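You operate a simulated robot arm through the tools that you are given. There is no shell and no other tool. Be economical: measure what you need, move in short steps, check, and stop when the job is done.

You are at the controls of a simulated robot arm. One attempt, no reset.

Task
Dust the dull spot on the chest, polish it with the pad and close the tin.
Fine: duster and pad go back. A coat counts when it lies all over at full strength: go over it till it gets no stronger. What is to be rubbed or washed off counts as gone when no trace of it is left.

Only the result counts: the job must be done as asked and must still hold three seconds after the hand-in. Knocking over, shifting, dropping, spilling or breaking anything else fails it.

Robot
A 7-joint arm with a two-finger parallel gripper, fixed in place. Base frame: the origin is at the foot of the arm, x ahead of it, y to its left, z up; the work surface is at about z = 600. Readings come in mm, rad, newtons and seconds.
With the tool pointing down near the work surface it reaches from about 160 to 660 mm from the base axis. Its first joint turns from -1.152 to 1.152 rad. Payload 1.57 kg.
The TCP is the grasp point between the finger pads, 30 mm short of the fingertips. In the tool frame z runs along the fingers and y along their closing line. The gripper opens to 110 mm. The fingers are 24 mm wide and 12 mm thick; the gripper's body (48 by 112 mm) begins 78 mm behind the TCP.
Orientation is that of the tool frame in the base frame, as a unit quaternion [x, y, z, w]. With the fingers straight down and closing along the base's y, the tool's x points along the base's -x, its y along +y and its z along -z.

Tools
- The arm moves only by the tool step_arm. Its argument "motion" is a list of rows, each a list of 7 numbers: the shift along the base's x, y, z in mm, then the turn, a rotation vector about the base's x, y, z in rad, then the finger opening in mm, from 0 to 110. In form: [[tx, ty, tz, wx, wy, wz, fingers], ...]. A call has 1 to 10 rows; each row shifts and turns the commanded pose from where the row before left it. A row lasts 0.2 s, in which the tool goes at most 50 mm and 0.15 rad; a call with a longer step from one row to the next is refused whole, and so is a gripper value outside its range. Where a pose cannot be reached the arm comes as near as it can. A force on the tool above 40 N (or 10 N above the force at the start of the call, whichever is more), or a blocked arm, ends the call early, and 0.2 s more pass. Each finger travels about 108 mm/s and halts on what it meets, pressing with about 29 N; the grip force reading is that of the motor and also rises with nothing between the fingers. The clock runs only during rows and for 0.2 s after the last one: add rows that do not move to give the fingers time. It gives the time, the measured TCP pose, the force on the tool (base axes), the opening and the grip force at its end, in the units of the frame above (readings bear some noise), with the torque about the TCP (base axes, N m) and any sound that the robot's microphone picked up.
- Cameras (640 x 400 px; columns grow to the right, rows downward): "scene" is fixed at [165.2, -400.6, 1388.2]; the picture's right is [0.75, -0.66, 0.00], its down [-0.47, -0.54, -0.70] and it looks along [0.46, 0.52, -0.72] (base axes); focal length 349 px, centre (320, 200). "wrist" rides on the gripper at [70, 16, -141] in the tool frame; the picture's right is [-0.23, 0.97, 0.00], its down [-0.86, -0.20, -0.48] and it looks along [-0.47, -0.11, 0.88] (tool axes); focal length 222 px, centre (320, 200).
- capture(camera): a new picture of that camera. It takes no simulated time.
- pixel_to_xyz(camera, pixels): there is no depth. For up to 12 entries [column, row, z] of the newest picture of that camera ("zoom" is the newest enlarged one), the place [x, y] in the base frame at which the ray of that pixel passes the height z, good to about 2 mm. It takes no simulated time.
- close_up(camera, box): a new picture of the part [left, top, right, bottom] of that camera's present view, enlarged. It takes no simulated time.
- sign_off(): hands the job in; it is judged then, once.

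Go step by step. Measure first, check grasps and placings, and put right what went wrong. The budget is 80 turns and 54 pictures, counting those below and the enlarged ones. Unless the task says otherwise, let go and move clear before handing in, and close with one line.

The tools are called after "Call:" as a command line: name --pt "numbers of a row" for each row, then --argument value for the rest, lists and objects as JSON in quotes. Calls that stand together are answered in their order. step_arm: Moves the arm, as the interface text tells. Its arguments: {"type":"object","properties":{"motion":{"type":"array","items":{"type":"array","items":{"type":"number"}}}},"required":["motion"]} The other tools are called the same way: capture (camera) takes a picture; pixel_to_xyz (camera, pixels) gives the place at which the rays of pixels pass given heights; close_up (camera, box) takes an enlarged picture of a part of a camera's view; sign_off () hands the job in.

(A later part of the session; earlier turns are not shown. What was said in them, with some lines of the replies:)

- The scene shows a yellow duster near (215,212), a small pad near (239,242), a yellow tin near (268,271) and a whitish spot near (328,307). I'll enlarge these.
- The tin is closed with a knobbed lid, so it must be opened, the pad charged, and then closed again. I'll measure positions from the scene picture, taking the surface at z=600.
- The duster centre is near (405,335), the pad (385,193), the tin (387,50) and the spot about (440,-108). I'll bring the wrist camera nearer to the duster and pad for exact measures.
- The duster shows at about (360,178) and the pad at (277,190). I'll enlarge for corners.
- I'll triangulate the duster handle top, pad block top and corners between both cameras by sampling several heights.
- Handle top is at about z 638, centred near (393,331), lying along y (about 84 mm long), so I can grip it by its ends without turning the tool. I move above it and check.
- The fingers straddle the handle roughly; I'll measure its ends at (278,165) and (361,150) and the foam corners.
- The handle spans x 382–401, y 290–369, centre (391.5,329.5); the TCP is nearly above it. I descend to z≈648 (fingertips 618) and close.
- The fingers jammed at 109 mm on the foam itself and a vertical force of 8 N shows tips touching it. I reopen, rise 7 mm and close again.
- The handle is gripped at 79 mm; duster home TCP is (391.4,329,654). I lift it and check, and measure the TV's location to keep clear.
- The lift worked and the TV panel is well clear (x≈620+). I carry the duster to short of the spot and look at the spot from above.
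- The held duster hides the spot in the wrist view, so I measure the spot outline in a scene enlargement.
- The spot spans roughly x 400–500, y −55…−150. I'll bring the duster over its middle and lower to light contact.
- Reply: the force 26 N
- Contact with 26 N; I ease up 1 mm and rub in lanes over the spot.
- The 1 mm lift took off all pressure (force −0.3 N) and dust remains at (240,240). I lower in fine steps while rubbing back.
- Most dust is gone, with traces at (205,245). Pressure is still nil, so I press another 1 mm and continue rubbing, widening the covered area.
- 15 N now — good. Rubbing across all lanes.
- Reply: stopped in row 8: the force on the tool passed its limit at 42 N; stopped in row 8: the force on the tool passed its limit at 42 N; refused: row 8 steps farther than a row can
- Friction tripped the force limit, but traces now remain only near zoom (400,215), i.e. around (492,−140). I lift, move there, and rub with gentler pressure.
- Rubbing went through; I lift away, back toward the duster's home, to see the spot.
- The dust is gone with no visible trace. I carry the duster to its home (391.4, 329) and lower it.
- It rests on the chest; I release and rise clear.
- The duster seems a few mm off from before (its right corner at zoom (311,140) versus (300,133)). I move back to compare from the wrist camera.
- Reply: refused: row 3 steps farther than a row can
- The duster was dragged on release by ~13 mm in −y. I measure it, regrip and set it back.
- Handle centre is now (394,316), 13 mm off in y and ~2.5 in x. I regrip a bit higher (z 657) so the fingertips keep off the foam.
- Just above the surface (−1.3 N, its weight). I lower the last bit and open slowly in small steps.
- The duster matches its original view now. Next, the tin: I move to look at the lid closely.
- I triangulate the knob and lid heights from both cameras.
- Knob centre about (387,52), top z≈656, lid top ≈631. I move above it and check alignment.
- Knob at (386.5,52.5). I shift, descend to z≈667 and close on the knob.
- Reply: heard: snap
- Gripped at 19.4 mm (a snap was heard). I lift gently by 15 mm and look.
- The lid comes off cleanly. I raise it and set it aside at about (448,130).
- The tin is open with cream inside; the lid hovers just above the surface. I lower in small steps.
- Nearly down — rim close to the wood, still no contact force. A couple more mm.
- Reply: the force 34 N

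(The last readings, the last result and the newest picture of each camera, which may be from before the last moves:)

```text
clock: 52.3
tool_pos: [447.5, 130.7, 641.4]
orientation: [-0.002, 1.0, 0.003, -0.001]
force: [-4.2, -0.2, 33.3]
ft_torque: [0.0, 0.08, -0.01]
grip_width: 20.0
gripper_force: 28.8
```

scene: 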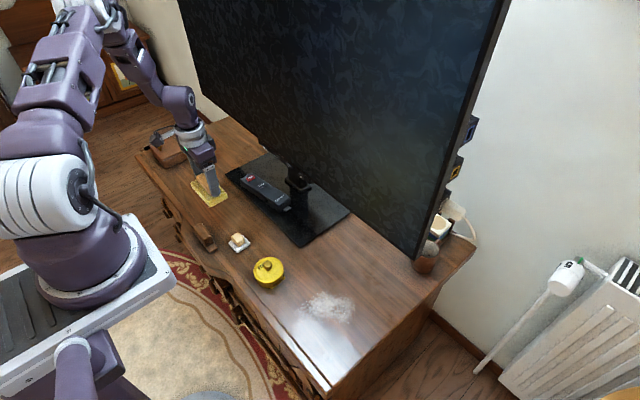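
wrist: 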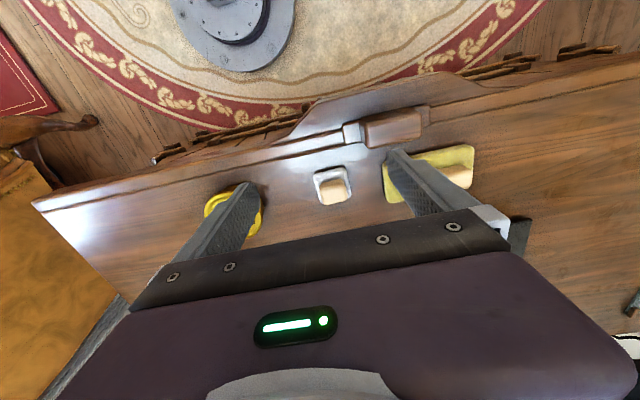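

Contact at z≈641. I ease off, open, rise and move to look at the small pad.

Call:
step_arm --pt "0 0 1 0 0 0 12" --pt "0 0 0 0 0 0 22" --pt "0 0 0 0 0 0 35" --pt "0 0 0 0 0 0 45" --pt "0 0 15 0 0 0 50" --pt "0 0 35 0 0 0 60" --pt "-25 30 10 0 0 0 60" --pt "-25 30 0 0 0 0 60" --pt "-10 3 0 0 0 0 60" --pt "0 0 0 0 0 0 60"

Call:
close_up --camera "wrist" --box '[220, 100, 420, 225]'

```text
clock: 54.5
tool_pos: [389.0, 191.8, 701.3]
orientation: [-0.001, 1.0, 0.003, 0.0]
force: [0.1, 0.3, -0.2]
ft_torque: [-0.01, 0.02, 0.0]
grip_width: 60.1
gripper_force: 0.0
```

```text
3.20 times, centred on (320, 162) of wrist
```

zoom: 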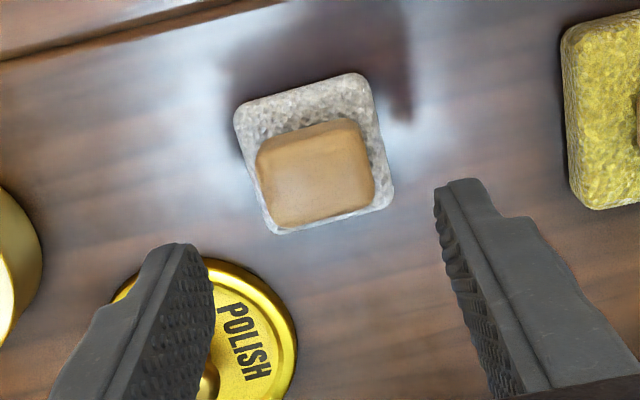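

I measure the pad's block and foam.

Call:
pixel_to_xyz --camera "zoom" --pixels '[[258, 170, 635], [362, 140, 635], [374, 198, 635], [275, 224, 635], [317, 183, 635], [237, 108, 610], [362, 77, 610], [391, 195, 610], [270, 232, 605], [317, 183, 628], [317, 183, 642]]'

```text
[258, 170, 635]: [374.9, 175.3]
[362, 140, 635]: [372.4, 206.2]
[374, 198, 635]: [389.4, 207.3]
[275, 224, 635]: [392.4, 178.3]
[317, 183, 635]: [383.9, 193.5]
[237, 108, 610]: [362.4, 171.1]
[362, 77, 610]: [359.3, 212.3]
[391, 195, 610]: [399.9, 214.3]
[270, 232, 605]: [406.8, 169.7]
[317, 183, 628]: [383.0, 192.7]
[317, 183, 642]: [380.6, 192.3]
```

Block centre (383,192.5), about 31 mm wide in y, top ≈637. I lower to z≈655 and grip it.

Call:
step_arm --pt "-6 1 -15 0 0 0 60" --pt "0 0 -20 0 0 0 60" --pt "0 0 -11 0 0 0 60" --pt "0 0 0 0 0 0 50" --pt "0 0 0 0 0 0 40" --pt "0 0 0 0 0 0 30" --pt "0 0 0 0 0 0 22" --pt "0 0 0 0 0 0 22"

Call:
close_up --camera "scene" --box '[210, 210, 290, 270]'

```text
clock: 56.3
tool_pos: [382.2, 194.7, 654.8]
orientation: [-0.002, 1.0, 0.002, 0.0]
force: [-0.4, 0.1, 0.0]
ft_torque: [0.02, -0.02, 0.02]
grip_width: 33.0
gripper_force: 29.2
```

```text
6.67 times, centred on (250, 240) of scene
```

zoom: 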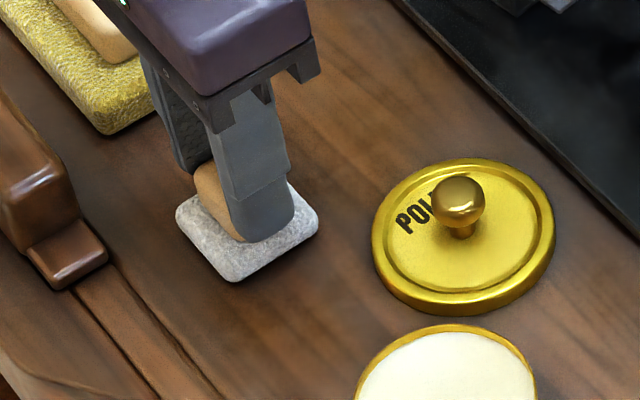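

Gripped at 33 mm; pad home TCP is about (382.4,193.5,655). I lift it and carry it above the tin.

Call:
step_arm --pt "0 0 10 0 0 0 22" --pt "0 0 30 0 0 0 22" --pt "0 0 30 0 0 0 22" --pt "0 -35 0 0 0 0 22" --pt "0 -35 0 0 0 0 22" --pt "2 -35 0 0 0 0 22" --pt "2 -36 0 0 0 0 22" --pt "0 0 -25 0 0 0 22" --pt "0 0 0 0 0 0 22"

Call:
close_up --camera "scene" --box '[220, 220, 320, 300]'

Call:
close_up --camera "wrist" --box '[220, 80, 420, 225]'

```text
clock: 58.3
tool_pos: [387.3, 53.5, 698.7]
orientation: [-0.002, 1.0, 0.002, 0.0]
force: [0.0, -1.0, -0.2]
ft_torque: [-0.01, 0.01, 0.01]
grip_width: 33.0
gripper_force: 29.0
```

```text
5.00 times, centred on (270, 260) of scene
```

zoom: 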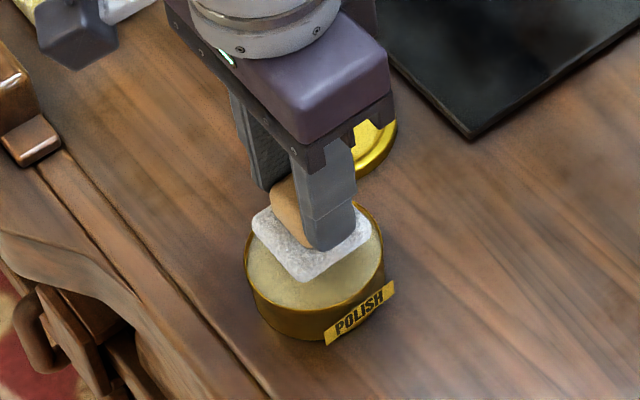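

```text
2.76 times, centred on (320, 152) of wrist
```

zoom: 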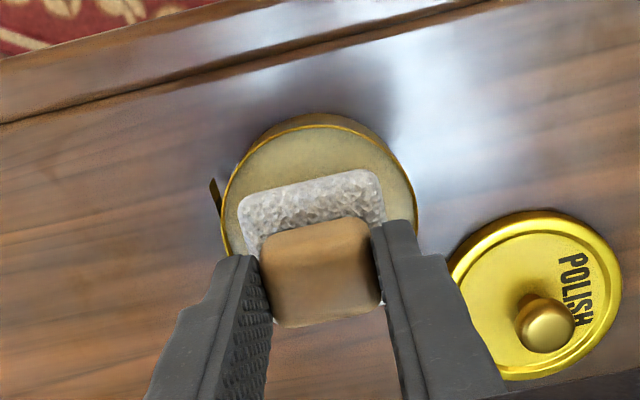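

The pad is centred over the tin; I lower it to the cream gently.

Call:
step_arm --pt "0 0 -8 0 0 0 22" --pt "0 0 -5 0 0 0 22" --pt "0 0 -2 0 0 0 22" --pt "0 0 -1 0 0 0 22" --pt "0 0 0 0 0 0 22"

```text
clock: 59.5
tool_pos: [386.0, 54.1, 682.2]
orientation: [-0.002, 1.0, 0.003, 0.0]
force: [3.9, 2.5, 25.9]
ft_torque: [0.01, -0.13, 0.02]
grip_width: 32.6
gripper_force: 29.1
```

Contact at 26 N with the cream. I lift and check whether the pad took polish.

Call:
step_arm --pt "0 0 0 0 0 0 22" --pt "0 0 5 0 0 0 22" --pt "0 0 20 0 0 0 22" --pt "0 0 20 0 0 0 22" --pt "0 0 0 0 0 0 22"

Call:
close_up --camera "scene" --box '[220, 220, 320, 300]'

```text
clock: 60.7
tool_pos: [384.4, 52.6, 728.3]
orientation: [-0.002, 1.0, 0.003, 0.0]
force: [-0.2, -0.7, -0.3]
ft_torque: [-0.03, -0.01, -0.02]
grip_width: 33.0
gripper_force: 28.7
```

```text
5.00 times, centred on (270, 260) of scene
```

zoom: 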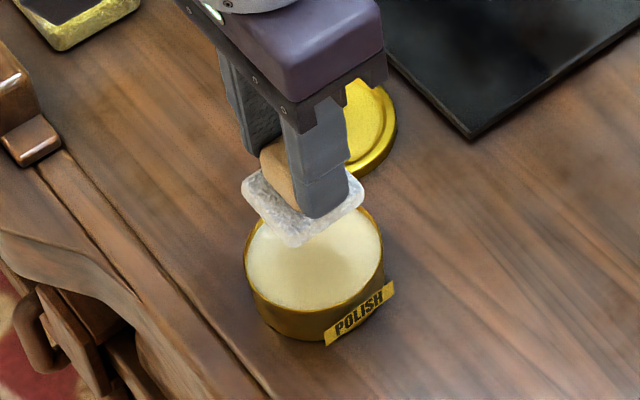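

The pad's lower edge looks creamy. I take it to the spot's near corner and lower to contact.

Call:
step_arm --pt "5 -30 0 0 0 0 22" --pt "10 -40 0 0 0 0 22" --pt "10 -40 -20 0 0 0 22" --pt "0 0 -30 0 0 0 22" --pt "0 0 -18 0 0 0 22" --pt "0 0 -3 0 0 0 22" --pt "0 0 -1.5 0 0 0 22" --pt "0 0 0 0 0 0 22"

```text
clock: 62.5
tool_pos: [409.7, -56.6, 654.5]
orientation: [-0.002, 1.0, 0.003, 0.001]
force: [0.4, 0.2, 0.5]
ft_torque: [0.01, -0.01, -0.01]
grip_width: 32.9
gripper_force: 28.5
```

Call:
step_arm --pt "0 0 -0.7 0 0 0 22" --pt "0 0 -0.6 0 0 0 22" --pt "0 0 0 0 0 0 22"

```text
clock: 63.3
tool_pos: [409.2, -59.0, 654.2]
orientation: [-0.002, 1.0, 0.003, 0.0]
force: [-0.8, 0.2, -0.6]
ft_torque: [0.01, 0.01, 0.01]
grip_width: 32.8
gripper_force: 29.0
```

Call:
step_arm --pt "0 0 -0.7 0 0 0 22" --pt "0 0 -0.6 0 0 0 22" --pt "0 0 0 0 0 0 22"

```text
clock: 64.1
tool_pos: [409.4, -56.6, 652.8]
orientation: [-0.001, 1.0, 0.003, -0.001]
force: [-1.0, -0.3, -0.4]
ft_torque: [0.0, -0.02, 0.02]
grip_width: 32.8
gripper_force: 29.6
```

Call:
step_arm --pt "0 0 -0.7 0 0 0 22" --pt "0 0 -0.6 0 0 0 22" --pt "0 0 0 0 0 0 22"

```text
clock: 64.9
tool_pos: [410.3, -55.7, 651.1]
orientation: [-0.002, 1.0, 0.003, 0.0]
force: [0.0, 0.2, -1.4]
ft_torque: [0.03, 0.0, 0.0]
grip_width: 33.0
gripper_force: 29.1
```

Call:
step_arm --pt "0 0 -0.7 0 0 0 22" --pt "0 0 -0.6 0 0 0 22" --pt "0 0 0 0 0 0 22"

Call:
close_up --camera "scene" --box '[260, 250, 360, 330]'

```text
clock: 65.7
tool_pos: [409.0, -56.8, 651.5]
orientation: [-0.001, 1.0, 0.003, 0.0]
force: [-2.4, -0.3, 25.9]
ft_torque: [-0.04, 0.16, 0.0]
grip_width: 32.8
gripper_force: 29.1
```

```text
5.00 times, centred on (310, 290) of scene
```

zoom: 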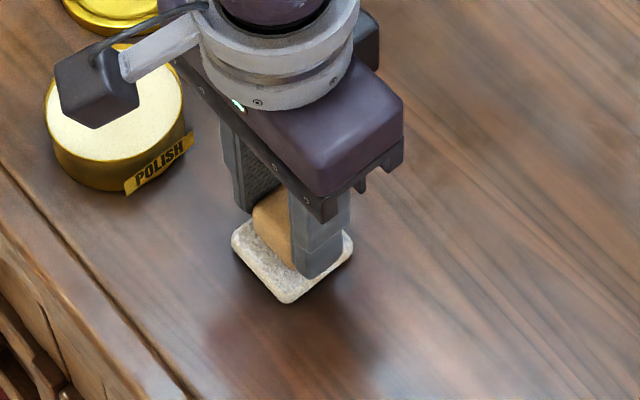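

Contact at 26 N, pad tinted with cream. I ease 0.4 mm and rub the first lanes.

Call:
step_arm --pt "0 -25 0.4 0 0 0 22" --pt "0 -25 0 0 0 0 22" --pt "0 -25 0 0 0 0 22" --pt "0 -25 0 0 0 0 22" --pt "18 0 0 0 0 0 22" --pt "0 25 0 0 0 0 22" --pt "0 25 0 0 0 0 22" --pt "0 25 0 0 0 0 22" --pt "0 25 0 0 0 0 22" --pt "18 0 0 0 0 0 22"

Call:
close_up --camera "scene" --box '[260, 250, 400, 350]'

```text
clock: 67.9
tool_pos: [443.8, -54.4, 651.0]
orientation: [-0.002, 1.0, 0.003, -0.002]
force: [-8.6, 2.0, 21.8]
ft_torque: [0.04, 0.27, -0.03]
grip_width: 32.6
gripper_force: 29.3
```

```text
4.00 times, centred on (330, 300) of scene
```

zoom: 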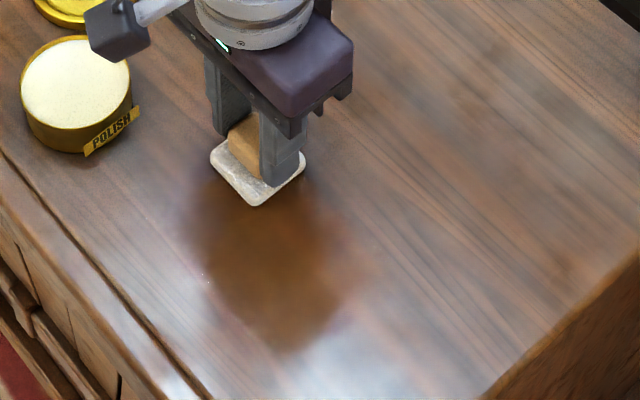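

The polish darkens the wood where rubbed. I continue with further lanes.

Call:
step_arm --pt "0 -25 0 0 0 0 22" --pt "0 -25 0 0 0 0 22" --pt "0 -25 0 0 0 0 22" --pt "0 -25 0 0 0 0 22" --pt "17 0 0 0 0 0 22" --pt "0 25 0 0 0 0 22" --pt "0 25 0 0 0 0 22" --pt "0 25 0 0 0 0 22" --pt "0 10 0 0 0 0 22" --pt "17 0 0 0 0 0 22"

Call:
step_arm --pt "0 -25 0 0 0 0 22" --pt "0 -25 0 0 0 0 22" --pt "0 -25 0 0 0 0 22" --pt "0 -10 0 0 0 0 22" --pt "15 0 0 0 0 0 22" --pt "0 25 0 0 0 0 22" --pt "0 25 0 0 0 0 22" --pt "0 20 0 0 0 0 22" --pt "-20 0 0 0 0 0 22" --pt "0 0 0 0 0 0 22"

Call:
close_up --camera "scene" --box '[260, 250, 400, 350]'

```text
clock: 70.1
tool_pos: [479.8, -71.2, 650.8]
orientation: [-0.001, 1.0, 0.002, 0.0]
force: [0.6, 0.1, 0.7]
ft_torque: [-0.01, 0.02, 0.0]
grip_width: 33.2
gripper_force: 28.7
```

```text
clock: 72.3
tool_pos: [472.6, -84.9, 649.7]
orientation: [-0.001, 1.0, 0.003, -0.001]
force: [1.6, 1.1, 3.4]
ft_torque: [0.0, -0.04, -0.01]
grip_width: 33.0
gripper_force: 29.0
```

```text
4.00 times, centred on (330, 300) of scene
```

zoom: 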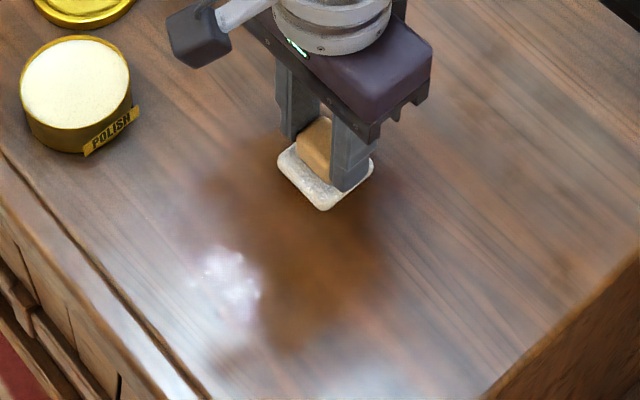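

Coverage still lacks the far right part near zoom (400,225), about (495,−145). I work there with slightly more pressure, then go back over the rest.

Call:
step_arm --pt "0 -20 -0.3 0 0 0 22" --pt "0 -25 0 0 0 0 22" --pt "0 -25 0 0 0 0 22" --pt "0 -15 0 0 0 0 22" --pt "15 0 0 0 0 0 22" --pt "0 25 0 0 0 0 22" --pt "0 25 0 0 0 0 22" --pt "0 25 0 0 0 0 22" --pt "13 -10 0 0 0 0 22" --pt "0 -25 0 0 0 0 22"

Call:
step_arm --pt "0 -25 0 0 0 0 22" --pt "0 -20 0 0 0 0 22" --pt "-15 0 0 0 0 0 22" --pt "0 25 0 0 0 0 22" --pt "0 25 0 0 0 0 22" --pt "0 25 0 0 0 0 22" --pt "0 15 0 0 0 0 22" --pt "-17 0 0 0 0 0 22" --pt "0 -25 0 0 0 0 22" --pt "0 -25 0 0 0 0 22"

Call:
step_arm --pt "0 -25 0 0 0 0 22" --pt "0 -15 0 0 0 0 22" --pt "-17 0 0 0 0 0 22" --pt "0 25 0 0 0 0 22" --pt "0 25 0 0 0 0 22" --pt "0 25 0 0 0 0 22" --pt "0 25 0 0 0 0 22" --pt "-17 0 0 0 0 0 22" --pt "0 -25 0 0 0 0 22" --pt "0 -25 0 0 0 0 22"

```text
clock: 74.5
tool_pos: [504.2, -130.3, 652.0]
orientation: [-0.002, 1.0, 0.003, -0.001]
force: [0.2, 0.2, -0.1]
ft_torque: [0.01, 0.0, 0.0]
grip_width: 32.8
gripper_force: 29.4
```

```text
clock: 76.7
tool_pos: [470.4, -138.4, 650.6]
orientation: [0.0, 1.0, 0.002, 0.0]
force: [0.2, -0.8, -1.1]
ft_torque: [0.03, 0.0, 0.0]
grip_width: 32.9
gripper_force: 28.7
```

```text
clock: 78.9
tool_pos: [437.1, -125.4, 651.3]
orientation: [-0.002, 1.0, 0.003, 0.0]
force: [0.0, -0.7, -0.5]
ft_torque: [0.02, 0.0, 0.0]
grip_width: 33.0
gripper_force: 29.2
```

Pressure has fallen to nothing (pad slid up slightly in the grip). I lift toward the tin to inspect the coat.

Call:
step_arm --pt "0 0 20 0 0 0 22" --pt "0 0 35 0 0 0 22" --pt "-10 40 20 0 0 0 22" --pt "-15 45 0 0 0 0 22" --pt "-13 45 0 0 0 0 22" --pt "-11 45 0 0 0 0 22" --pt "0 0 0 0 0 0 22"

Call:
close_up --camera "scene" --box '[260, 250, 400, 350]'

```text
clock: 80.5
tool_pos: [388.4, 49.7, 726.0]
orientation: [-0.002, 1.0, 0.003, -0.001]
force: [-0.1, 0.3, -0.1]
ft_torque: [-0.02, -0.03, 0.03]
grip_width: 33.1
gripper_force: 28.8
```

```text
4.00 times, centred on (330, 300) of scene
```

zoom: 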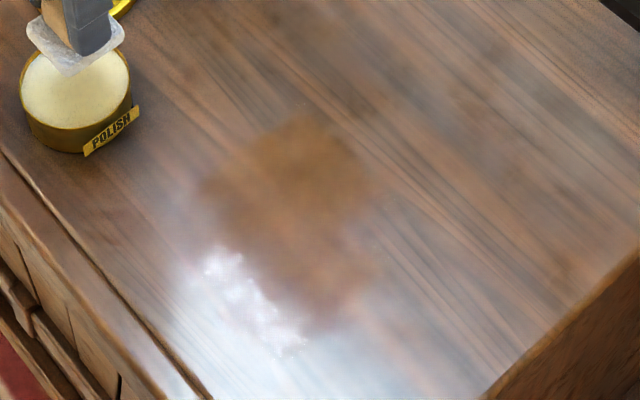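

The coat lies over zoom (190–375, 125–350) but the right part of the old spot, around zoom (400,215), isn't covered. I re-dip the pad, then finish there and go over everything again.

Call:
step_arm --pt "-2 3.5 -20 0 0 0 22" --pt "0 0 -20 0 0 0 22" --pt "0 0 -4 0 0 0 22" --pt "0 0 -1.5 0 0 0 22" --pt "0 0 -1 0 0 0 22" --pt "0 0 0 0 0 0 22"

```text
clock: 81.9
tool_pos: [386.4, 52.3, 680.1]
orientation: [-0.002, 1.0, 0.003, 0.0]
force: [-4.4, 5.6, 21.7]
ft_torque: [0.11, -0.31, 0.09]
grip_width: 32.8
gripper_force: 28.4
```

Dipped (22 N). Now to (492,−140) and down to contact.

Call:
step_arm --pt "0 0 10 0 0 0 22" --pt "0 0 30 0 0 0 22" --pt "20 -40 0 0 0 0 22" --pt "20 -40 0 0 0 0 22" --pt "25 -40 0 0 0 0 22" --pt "25 -40 0 0 0 0 22" --pt "16 -33 0 0 0 0 22" --pt "0 0 -40 0 0 0 22" --pt "0 0 -25 0 0 0 22" --pt "0 0 0 0 0 0 22"

Call:
step_arm --pt "0 0 -2 0 0 0 22" --pt "0 0 -1 0 0 0 22" --pt "0 0 -0.7 0 0 0 22" --pt "0 0 0 0 0 0 22"

```text
clock: 84.1
tool_pos: [493.0, -138.7, 653.5]
orientation: [-0.002, 1.0, 0.003, 0.0]
force: [-0.8, 0.3, -1.1]
ft_torque: [0.01, 0.0, -0.02]
grip_width: 32.8
gripper_force: 29.0
```

```text
clock: 85.1
tool_pos: [492.5, -140.4, 649.1]
orientation: [-0.003, 1.0, 0.003, 0.0]
force: [-0.4, -0.3, 0.7]
ft_torque: [0.03, 0.0, 0.02]
grip_width: 32.8
gripper_force: 28.8
```

Call:
step_arm --pt "0 0 -0.6 0 0 0 22" --pt "0 0 -0.5 0 0 0 22" --pt "0 0 0 0 0 0 22"

```text
clock: 85.9
tool_pos: [493.2, -140.6, 649.4]
orientation: [-0.001, 1.0, 0.003, 0.0]
force: [-0.9, 4.3, 13.1]
ft_torque: [0.03, 0.35, -0.06]
grip_width: 32.7
gripper_force: 29.4
```

Contact at 13 N. I rub the right part, stroking along y with readings each call.

Call:
step_arm --pt "0 -22 -0.1 0 0 0 22" --pt "10 0 0 0 0 0 22" --pt "0 25 0 0 0 0 22" --pt "0 25 0 0 0 0 22" --pt "0 15 0 0 0 0 22" --pt "-12 0 -0.2 0 0 0 22" --pt "0 -25 0 0 0 0 22" --pt "0 -25 0 0 0 0 22" --pt "0 -15 0 0 0 0 22" --pt "-15 0 0 0 0 0 22"

Call:
step_arm --pt "0 25 -0.3 0 0 0 22" --pt "0 25 0 0 0 0 22" --pt "0 25 0 0 0 0 22" --pt "0 20 0 0 0 0 22" --pt "-15 0 0 0 0 0 22" --pt "0 -25 0 0 0 0 22" --pt "0 -25 0 0 0 0 22" --pt "0 -25 0 0 0 0 22" --pt "0 -20 0 0 0 0 22" --pt "0 0 0 0 0 0 22"

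```text
clock: 88.1
tool_pos: [474.7, -164.1, 650.5]
orientation: [-0.001, 1.0, 0.002, 0.0]
force: [0.2, -0.2, 0.1]
ft_torque: [0.0, -0.02, -0.01]
grip_width: 32.9
gripper_force: 29.0
```

```text
clock: 90.3
tool_pos: [461.3, -164.6, 649.2]
orientation: [-0.002, 1.0, 0.003, 0.0]
force: [-0.3, 2.6, 7.3]
ft_torque: [0.03, 0.17, -0.1]
grip_width: 32.6
gripper_force: 28.8
```

Call:
step_arm --pt "17 0 -0.3 0 0 0 22" --pt "17 0 0 0 0 0 22" --pt "0 25 -0.2 0 0 0 22" --pt "0 25 0 0 0 0 22" --pt "0 25 0 0 0 0 22" --pt "10 0 0 0 0 0 22" --pt "0 -25 0 0 0 0 22" --pt "0 -25 0 0 0 0 22" --pt "0 -15 0 0 0 0 22" --pt "-18 0 0 0 0 0 22"

Call:
step_arm --pt "0 25 0 0 0 0 22" --pt "0 25 0 0 0 0 22" --pt "0 25 0 0 0 0 22" --pt "-18 0 0 0 0 0 22" --pt "0 -25 0 0 0 0 22" --pt "0 -25 0 0 0 0 22" --pt "0 -25 0 0 0 0 22" --pt "-18 0 0 0 0 0 22" --pt "0 25 0 0 0 0 22" --pt "0 25 0 0 0 0 22"

Call:
close_up --camera "scene" --box '[260, 250, 400, 350]'

```text
clock: 92.5
tool_pos: [487.3, -155.3, 648.8]
orientation: [-0.002, 1.0, 0.001, 0.001]
force: [5.4, -0.9, 12.2]
ft_torque: [-0.12, -0.06, 0.04]
grip_width: 32.9
gripper_force: 29.0
```

```text
clock: 94.7
tool_pos: [450.3, -102.6, 650.0]
orientation: [-0.001, 1.0, 0.003, -0.001]
force: [0.0, 0.4, 0.5]
ft_torque: [-0.03, 0.01, 0.02]
grip_width: 32.7
gripper_force: 28.9
```

```text
4.00 times, centred on (330, 300) of scene
```

zoom: 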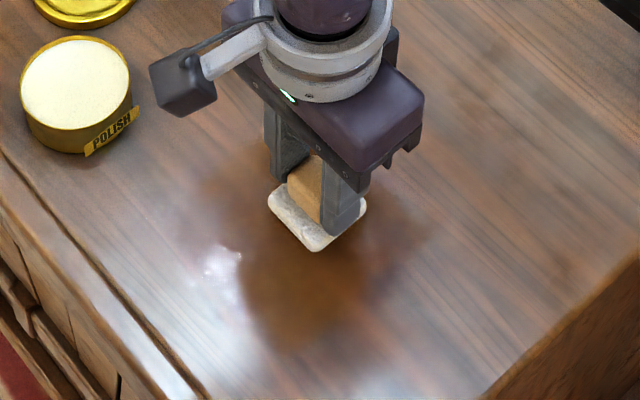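

The coat now reaches zoom x≈430. One more full pass over the near half, then the far half, with firmer contact.

Call:
step_arm --pt "0 20 -0.5 0 0 0 22" --pt "0 22 0 0 0 0 22" --pt "-17 0 0 0 0 0 22" --pt "0 -25 0 0 0 0 22" --pt "0 -25 0 0 0 0 22" --pt "0 -25 0 0 0 0 22" --pt "0 -20 0 0 0 0 22" --pt "-17 0 0 0 0 0 22" --pt "0 25 0 0 0 0 22" --pt "0 25 0 0 0 0 22"

Call:
step_arm --pt "0 25 0 0 0 0 22" --pt "0 20 0 0 0 0 22" --pt "-12 0 0 0 0 0 22" --pt "0 -25 0 0 0 0 22" --pt "0 -25 0 0 0 0 22" --pt "0 -20 0 0 0 0 22" --pt "12 0 0 0 0 0 22" --pt "0 25 0 0 0 0 22" --pt "0 25 0 0 0 0 22" --pt "0 20 0 0 0 0 22"

Call:
step_arm --pt "20 0 -0.1 0 0 0 22" --pt "0 -25 0 0 0 0 22" --pt "0 -25 0 0 0 0 22" --pt "0 -25 0 0 0 0 22" --pt "0 -20 0 0 0 0 22" --pt "18 0 0 0 0 0 22" --pt "0 25 0 0 0 0 22" --pt "0 25 0 0 0 0 22" --pt "0 25 0 0 0 0 22" --pt "0 20 0 0 0 0 22"

Call:
step_arm --pt "18 -5 0 0 0 0 22" --pt "0 -25 0 0 0 0 22" --pt "0 -25 0 0 0 0 22" --pt "0 -25 0 0 0 0 22" --pt "0 -20 0 0 0 0 22" --pt "18 0 0 0 0 0 22" --pt "0 25 0 0 0 0 22" --pt "0 25 0 0 0 0 22" --pt "0 25 0 0 0 0 22" --pt "0 0 0 0 0 0 22"

```text
clock: 96.9
tool_pos: [416.9, -106.9, 648.7]
orientation: [-0.001, 1.0, 0.003, 0.0]
force: [0.6, -8.3, 18.8]
ft_torque: [-0.38, 0.12, 0.07]
grip_width: 32.9
gripper_force: 29.5
```

```text
clock: 99.1
tool_pos: [415.9, -58.3, 650.3]
orientation: [-0.001, 1.0, 0.003, 0.0]
force: [0.6, 0.6, -0.3]
ft_torque: [-0.02, 0.0, -0.01]
grip_width: 32.6
gripper_force: 28.8
```

```text
clock: 101.3
tool_pos: [454.4, -61.3, 647.2]
orientation: [-0.002, 1.0, 0.003, 0.001]
force: [-0.3, -5.6, 11.0]
ft_torque: [-0.3, -0.16, -0.06]
grip_width: 33.0
gripper_force: 29.2
```

```text
clock: 103.5
tool_pos: [490.7, -86.0, 648.9]
orientation: [0.0, 1.0, 0.003, 0.0]
force: [-0.6, 0.3, -1.5]
ft_torque: [0.01, 0.0, 0.02]
grip_width: 33.1
gripper_force: 29.3
```

Passes done; I lift toward the tin and inspect the coat.

Call:
step_arm --pt "0 0 20 0 0 0 22" --pt "0 0 35 0 0 0 22" --pt "-25 30 20 0 0 0 22" --pt "-25 40 0 0 0 0 22" --pt "-27 40 0 0 0 0 22" --pt "-26 28 0 0 0 0 22" --pt "0 0 0 0 0 0 22"

Call:
close_up --camera "scene" --box '[260, 250, 400, 350]'

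Call:
capture --camera "wrist"

```text
clock: 105.1
tool_pos: [385.2, 51.6, 723.4]
orientation: [0.0, 1.0, 0.002, 0.0]
force: [-1.6, 0.4, 0.2]
ft_torque: [-0.02, 0.02, -0.02]
grip_width: 33.0
gripper_force: 29.0
```

```text
4.00 times, centred on (330, 300) of scene
```

zoom: 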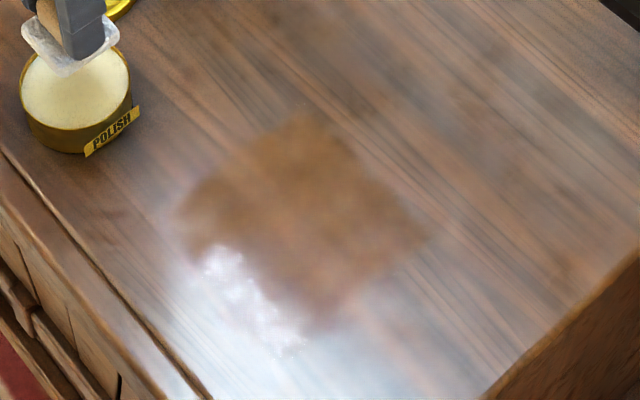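

```text
9 pictures are left
```

wrist: 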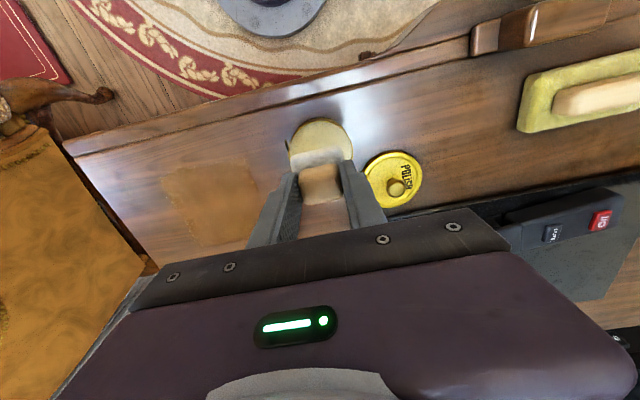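

The coat lies as an even, sharp-edged patch covering the old spot's whole extent (zoom 175–430 × 110–335). To be sure it's at full strength I make one more cross-wise pass along x, then lift.

Call:
step_arm --pt "5 -40 0 0 0 0 22" --pt "7 -40 0 0 0 0 22" --pt "7 -32 0 0 0 0 22" --pt "0 0 -35 0 0 0 22" --pt "0 0 -35 0 0 0 22" --pt "0 0 -4 0 0 0 22" --pt "0 0 -1 0 0 0 22" --pt "0 0 -0.4 0 0 0 22" --pt "0 0 0 0 0 0 22"

Call:
step_arm --pt "31 0 0 0 0 0 22" --pt "31 0 0 0 0 0 22" --pt "31 0 0 0 0 0 22" --pt "0 -18 0 0 0 0 22" --pt "-31 0 0 0 0 0 22" --pt "-31 0 0 0 0 0 22" --pt "-31 0 0 0 0 0 22" --pt "0 -18 0 0 0 0 22"

Call:
step_arm --pt "31 0 -0.2 0 0 0 22" --pt "31 0 0 0 0 0 22" --pt "31 0 0 0 0 0 22" --pt "0 -18 0 0 0 0 22" --pt "-31 0 0 0 0 0 22" --pt "-31 0 0 0 0 0 22" --pt "-31 0 0 0 0 0 22" --pt "0 -18 0 0 0 0 22"

Call:
step_arm --pt "31 0 -0.2 0 0 0 22" --pt "31 0 0 0 0 0 22" --pt "31 0 0 0 0 0 22" --pt "0 -18 0 0 0 0 22" --pt "-31 0 0 0 0 0 22" --pt "-31 0 0 0 0 0 22" --pt "-31 0 0 0 0 0 22" --pt "0 0 30 0 0 0 22" --pt "0 0 45 0 0 0 22" --pt "0 0 0 0 0 0 22"

```text
clock: 107.1
tool_pos: [405.9, -59.7, 649.6]
orientation: [-0.001, 1.0, 0.002, 0.0]
force: [0.6, -0.3, -0.2]
ft_torque: [0.01, 0.02, -0.04]
grip_width: 32.9
gripper_force: 29.0
```

```text
clock: 108.9
tool_pos: [406.9, -97.0, 647.0]
orientation: [-0.001, 1.0, 0.003, 0.0]
force: [0.3, 0.0, -0.1]
ft_torque: [0.0, 0.0, 0.0]
grip_width: 32.9
gripper_force: 28.5
```

```text
clock: 110.7
tool_pos: [404.9, -132.8, 649.4]
orientation: [-0.002, 1.0, 0.003, 0.0]
force: [-0.5, -0.3, -0.9]
ft_torque: [-0.01, 0.01, -0.02]
grip_width: 33.2
gripper_force: 29.1
```

```text
clock: 112.9
tool_pos: [404.8, -149.1, 721.7]
orientation: [-0.002, 1.0, 0.003, 0.0]
force: [0.0, -0.1, -0.2]
ft_torque: [-0.01, -0.03, 0.03]
grip_width: 33.0
gripper_force: 29.0
```

I carry the pad toward its home and look at the coat with the arm out of the way.

Call:
step_arm --pt "-2 40 0 0 0 0 22" --pt "-3 43 0 0 0 0 22" --pt "-3 43 0 0 0 0 22" --pt "-3 43 0 0 0 0 22" --pt "-3 43 0 0 0 0 22" --pt "-3 43 0 0 0 0 22" --pt "-3 43 0 0 0 0 22" --pt "-2.5 44.5 0 0 0 0 22" --pt "0 0 -40 0 0 0 22" --pt "0 0 -25 0 0 0 22"

Call:
close_up --camera "scene" --box '[260, 250, 400, 350]'

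Call:
close_up --camera "wrist" --box '[220, 80, 420, 225]'

```text
clock: 115.1
tool_pos: [384.3, 193.7, 658.2]
orientation: [0.0, 1.0, 0.003, 0.0]
force: [0.1, 0.2, -0.5]
ft_torque: [0.02, 0.01, 0.03]
grip_width: 32.9
gripper_force: 28.8
```

```text
4.00 times, centred on (330, 300) of scene
```

zoom: 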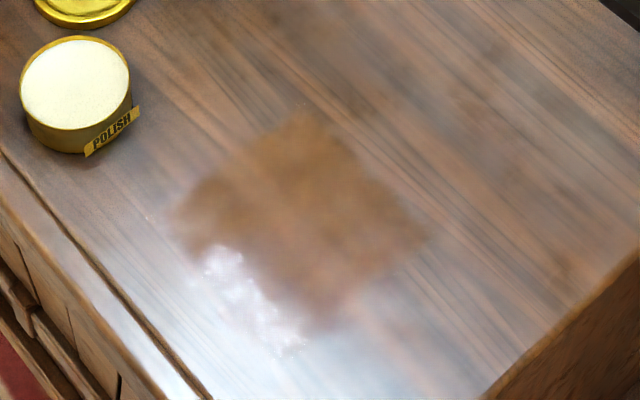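

```text
2.76 times, centred on (320, 152) of wrist
```

zoom: 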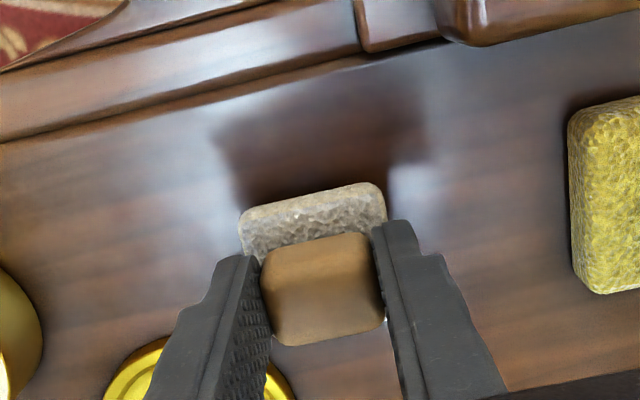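

The coat is unchanged by the last pass, so it is saturated. I lower the pad at its home.

Call:
step_arm --pt "-1 0 -5 0 0 0 22" --pt "0 0 -2 0 0 0 22" --pt "0 0 -1 0 0 0 22" --pt "0 0 -0.6 0 0 0 22" --pt "0 0 0 0 0 0 22"

```text
clock: 116.3
tool_pos: [382.0, 192.0, 648.9]
orientation: [-0.002, 1.0, 0.002, 0.0]
force: [0.8, 1.0, -0.2]
ft_torque: [0.02, 0.0, 0.01]
grip_width: 32.7
gripper_force: 29.0
```

Practically on the surface. I open just a little, rise a few mm so the tips are off the foam, then open fully and check.

Call:
step_arm --pt "0 0 -0.5 0 0 0 22" --pt "0 0 0 0 0 0 35" --pt "0 0 0 0 0 0 35" --pt "0 0 4 0 0 0 35" --pt "0 0 4 0 0 0 45" --pt "0 0 10 0 0 0 50" --pt "0 0 30 0 0 0 50" --pt "6 0 5 0 0 0 60" --pt "0 0 0 0 0 0 60"

Call:
close_up --camera "wrist" --box '[220, 100, 420, 225]'

```text
clock: 118.3
tool_pos: [389.6, 191.8, 700.6]
orientation: [-0.002, 1.0, 0.003, 0.0]
force: [0.4, 0.8, -1.1]
ft_torque: [0.02, 0.0, -0.02]
grip_width: 59.8
gripper_force: 0.1
```

```text
3.20 times, centred on (320, 162) of wrist
```

zoom: 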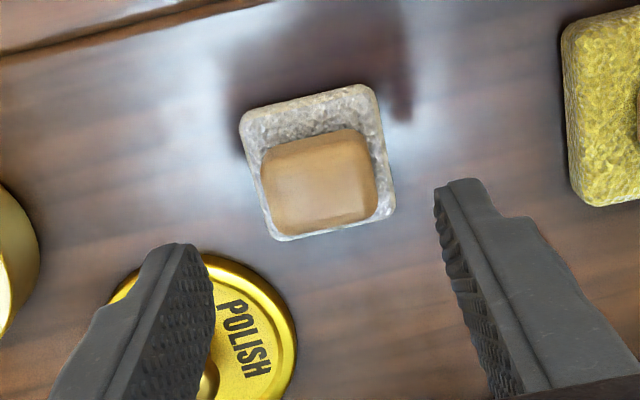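

The pad is back within ~2 mm. Now to the lid at (447.4,131): move over, descend to z≈642 and grip the knob.

Call:
step_arm --pt "20 -20 0 0 0 0 50" --pt "20 -20 0 0 0 0 45" --pt "18 -20.5 -5 0 0 0 45" --pt "0 0 -25 0 0 0 45" --pt "0 0 -25 0 0 0 45" --pt "0 0 -3.5 0 0 0 45" --pt "0 0 0 0 0 0 35" --pt "0 0 0 0 0 0 22" --pt "0 0 0 0 0 0 12" --pt "0 0 0 0 0 0 12"

Call:
step_arm --pt "0 0 5 0 0 0 12" --pt "0 0 30 0 0 0 12" --pt "0 0 35 0 0 0 12" --pt "0 0 0 0 0 0 12"

Call:
close_up --camera "scene" --box '[210, 190, 330, 290]'

```text
clock: 120.5
tool_pos: [446.2, 130.6, 642.4]
orientation: [-0.002, 1.0, 0.002, 0.0]
force: [0.0, 0.1, -0.6]
ft_torque: [0.01, -0.02, 0.02]
grip_width: 19.9
gripper_force: 29.2
```

```text
clock: 121.5
tool_pos: [447.2, 131.8, 713.4]
orientation: [-0.002, 1.0, 0.002, -0.001]
force: [0.3, 0.2, 0.1]
ft_torque: [0.0, 0.0, -0.03]
grip_width: 20.0
gripper_force: 29.1
```

```text
4.00 times, centred on (270, 240) of scene
```

zoom: 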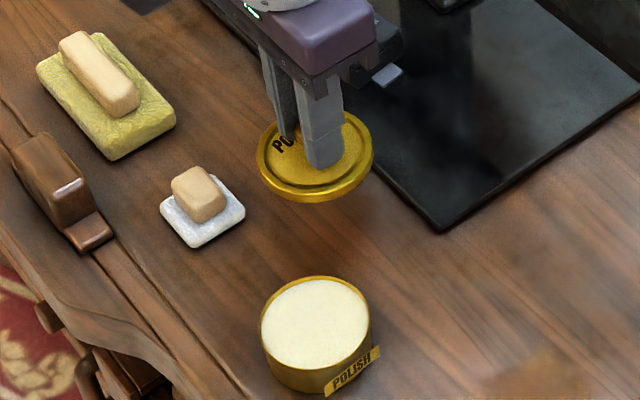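

The lid is held and the tin hasn't moved. I carry it over the tin (386.5,52.8) and lower to just above the seat.

Call:
step_arm --pt "-20 -26 0 0 0 0 12" --pt "-20 -26 0 0 0 0 12" --pt "-20 -26 0 0 0 0 12" --pt "0 0 -20 0 0 0 12" --pt "0 0 -12 0 0 0 12" --pt "0 0 -5 0 0 0 12" --pt "0 0 0 0 0 0 12"

Call:
close_up --camera "scene" --box '[220, 220, 320, 300]'

```text
clock: 123.1
tool_pos: [386.8, 53.9, 675.3]
orientation: [-0.001, 1.0, 0.003, 0.0]
force: [-0.9, 0.7, -0.1]
ft_torque: [-0.02, -0.02, -0.01]
grip_width: 19.8
gripper_force: 29.0
```

```text
5.00 times, centred on (270, 260) of scene
```

zoom: 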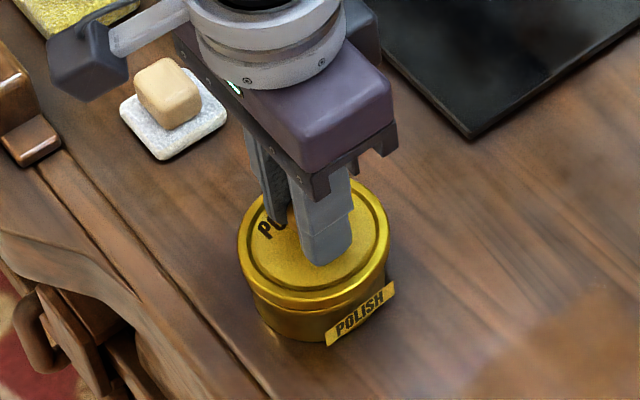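

The lid sits aligned above the tin. I press down gently till it seats.

Call:
step_arm --pt "0 0 -4 0 0 0 12" --pt "0 0 -2 0 0 0 12" --pt "0 0 -1.5 0 0 0 12" --pt "0 0 -1 0 0 0 12" --pt "0 0 -0.7 0 0 0 12" --pt "0 0 0 0 0 0 12"

```text
clock: 123.9
tool_pos: [387.3, 55.5, 669.7]
orientation: [-0.001, 1.0, 0.003, 0.001]
force: [-0.6, 1.2, 14.9]
ft_torque: [-0.22, 0.22, 0.05]
grip_width: 19.5
gripper_force: 29.1
stopped in row 3: the force on the tool passed its limit at 44 N (the readings are from after the stop); the commanded pose is now the measured one
```

It stopped at 669.7 with y reading 55.5, off from 53. I lift slightly, realign to (386,53) and press again.

Call:
step_arm --pt "0 0 4 0 0 0 12" --pt "-1 -2 0 0 0 0 12" --pt "0 0 0 0 0 0 12"

Call:
step_arm --pt "0 0 -2 0 0 0 12" --pt "0 0 -2 0 0 0 12" --pt "0 0 -1 0 0 0 12" --pt "0 0 -1 0 0 0 12" --pt "0 0 -0.7 0 0 0 12" --pt "0 0 0 0 0 0 12"

Call:
close_up --camera "scene" --box '[220, 220, 320, 300]'

```text
clock: 124.7
tool_pos: [386.3, 53.4, 673.7]
orientation: [-0.001, 1.0, 0.004, 0.001]
force: [-0.5, -0.3, 0.6]
ft_torque: [0.01, 0.02, 0.03]
grip_width: 19.4
gripper_force: 29.1
```

```text
clock: 126.1
tool_pos: [386.7, 52.7, 666.1]
orientation: [-0.002, 1.0, 0.003, 0.002]
force: [-0.9, 0.3, -0.5]
ft_torque: [0.0, -0.01, 0.05]
grip_width: 20.0
gripper_force: 29.0
```

```text
5.00 times, centred on (270, 260) of scene
```

zoom: 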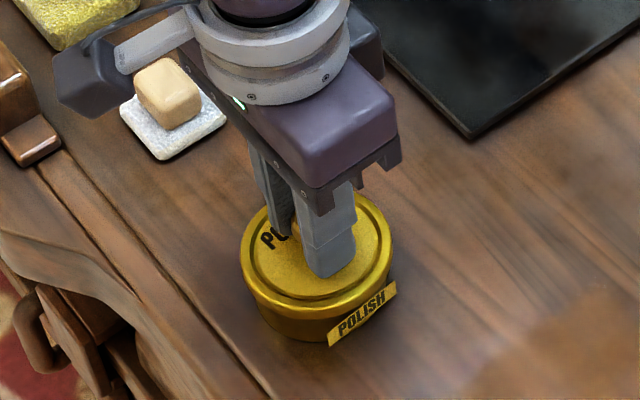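

The lid went on to 666 with no force. I press slightly further to make sure it is fully seated.

Call:
step_arm --pt "0 0 -0.7 0 0 0 12" --pt "0 0 -0.6 0 0 0 12" --pt "0 0 -0.6 0 0 0 12" --pt "0 0 -0.5 0 0 0 12" --pt "0 0 0 0 0 0 12"

```text
clock: 127.1
tool_pos: [385.3, 53.1, 665.5]
orientation: [-0.003, 1.0, 0.003, 0.0]
force: [-2.8, -0.9, 12.7]
ft_torque: [-0.07, -0.25, -0.01]
grip_width: 20.2
gripper_force: 29.5
heard: snap
stopped in row 5: the force on the tool passed its limit at 43 N (the readings are from after the stop); the commanded pose is now the measured one
5 turns are left
```

The snap was heard: the lid is closed. I release the knob, rise clear and take a last look.

Call:
step_arm --pt "0 0 0 0 0 0 22" --pt "0 0 0 0 0 0 35" --pt "0 0 0 0 0 0 45" --pt "0 0 10 0 0 0 45" --pt "0 0 30 0 0 0 45" --pt "0 0 45 0 0 0 45" --pt "-30 30 20 0 0 0 45" --pt "-30 35 0 0 0 0 45" --pt "0 0 0 0 0 0 45"

Call:
close_up --camera "scene" --box '[190, 190, 370, 340]'

```text
clock: 129.1
tool_pos: [328.1, 116.8, 769.4]
orientation: [-0.001, 1.0, 0.003, 0.0]
force: [-1.0, 0.6, 0.0]
ft_torque: [0.0, -0.01, 0.01]
grip_width: 45.0
gripper_force: 0.1
```

```text
2.67 times, centred on (280, 265) of scene
4 turns are left
```

zoom: 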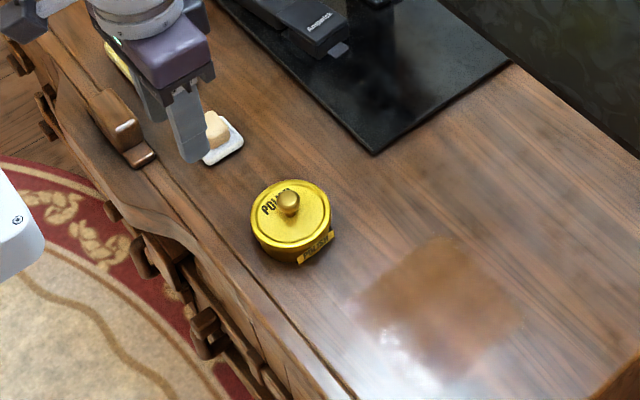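

The tin is closed, the patch is evenly polished, and the duster and pad are in their places, so I hand in.

Call:
sign_off

```text
The job is handed in.
```

I dusted and polished the dull spot, put the duster and pad back in their places, and closed the tin (the lid snapped shut). I've handed the job in. No dust shows, and the polish looks even across the whole spot; a last cross-wise pass left it looking the same, though the pad may not have been pressing then. The pad sits about 2 mm from where it started.
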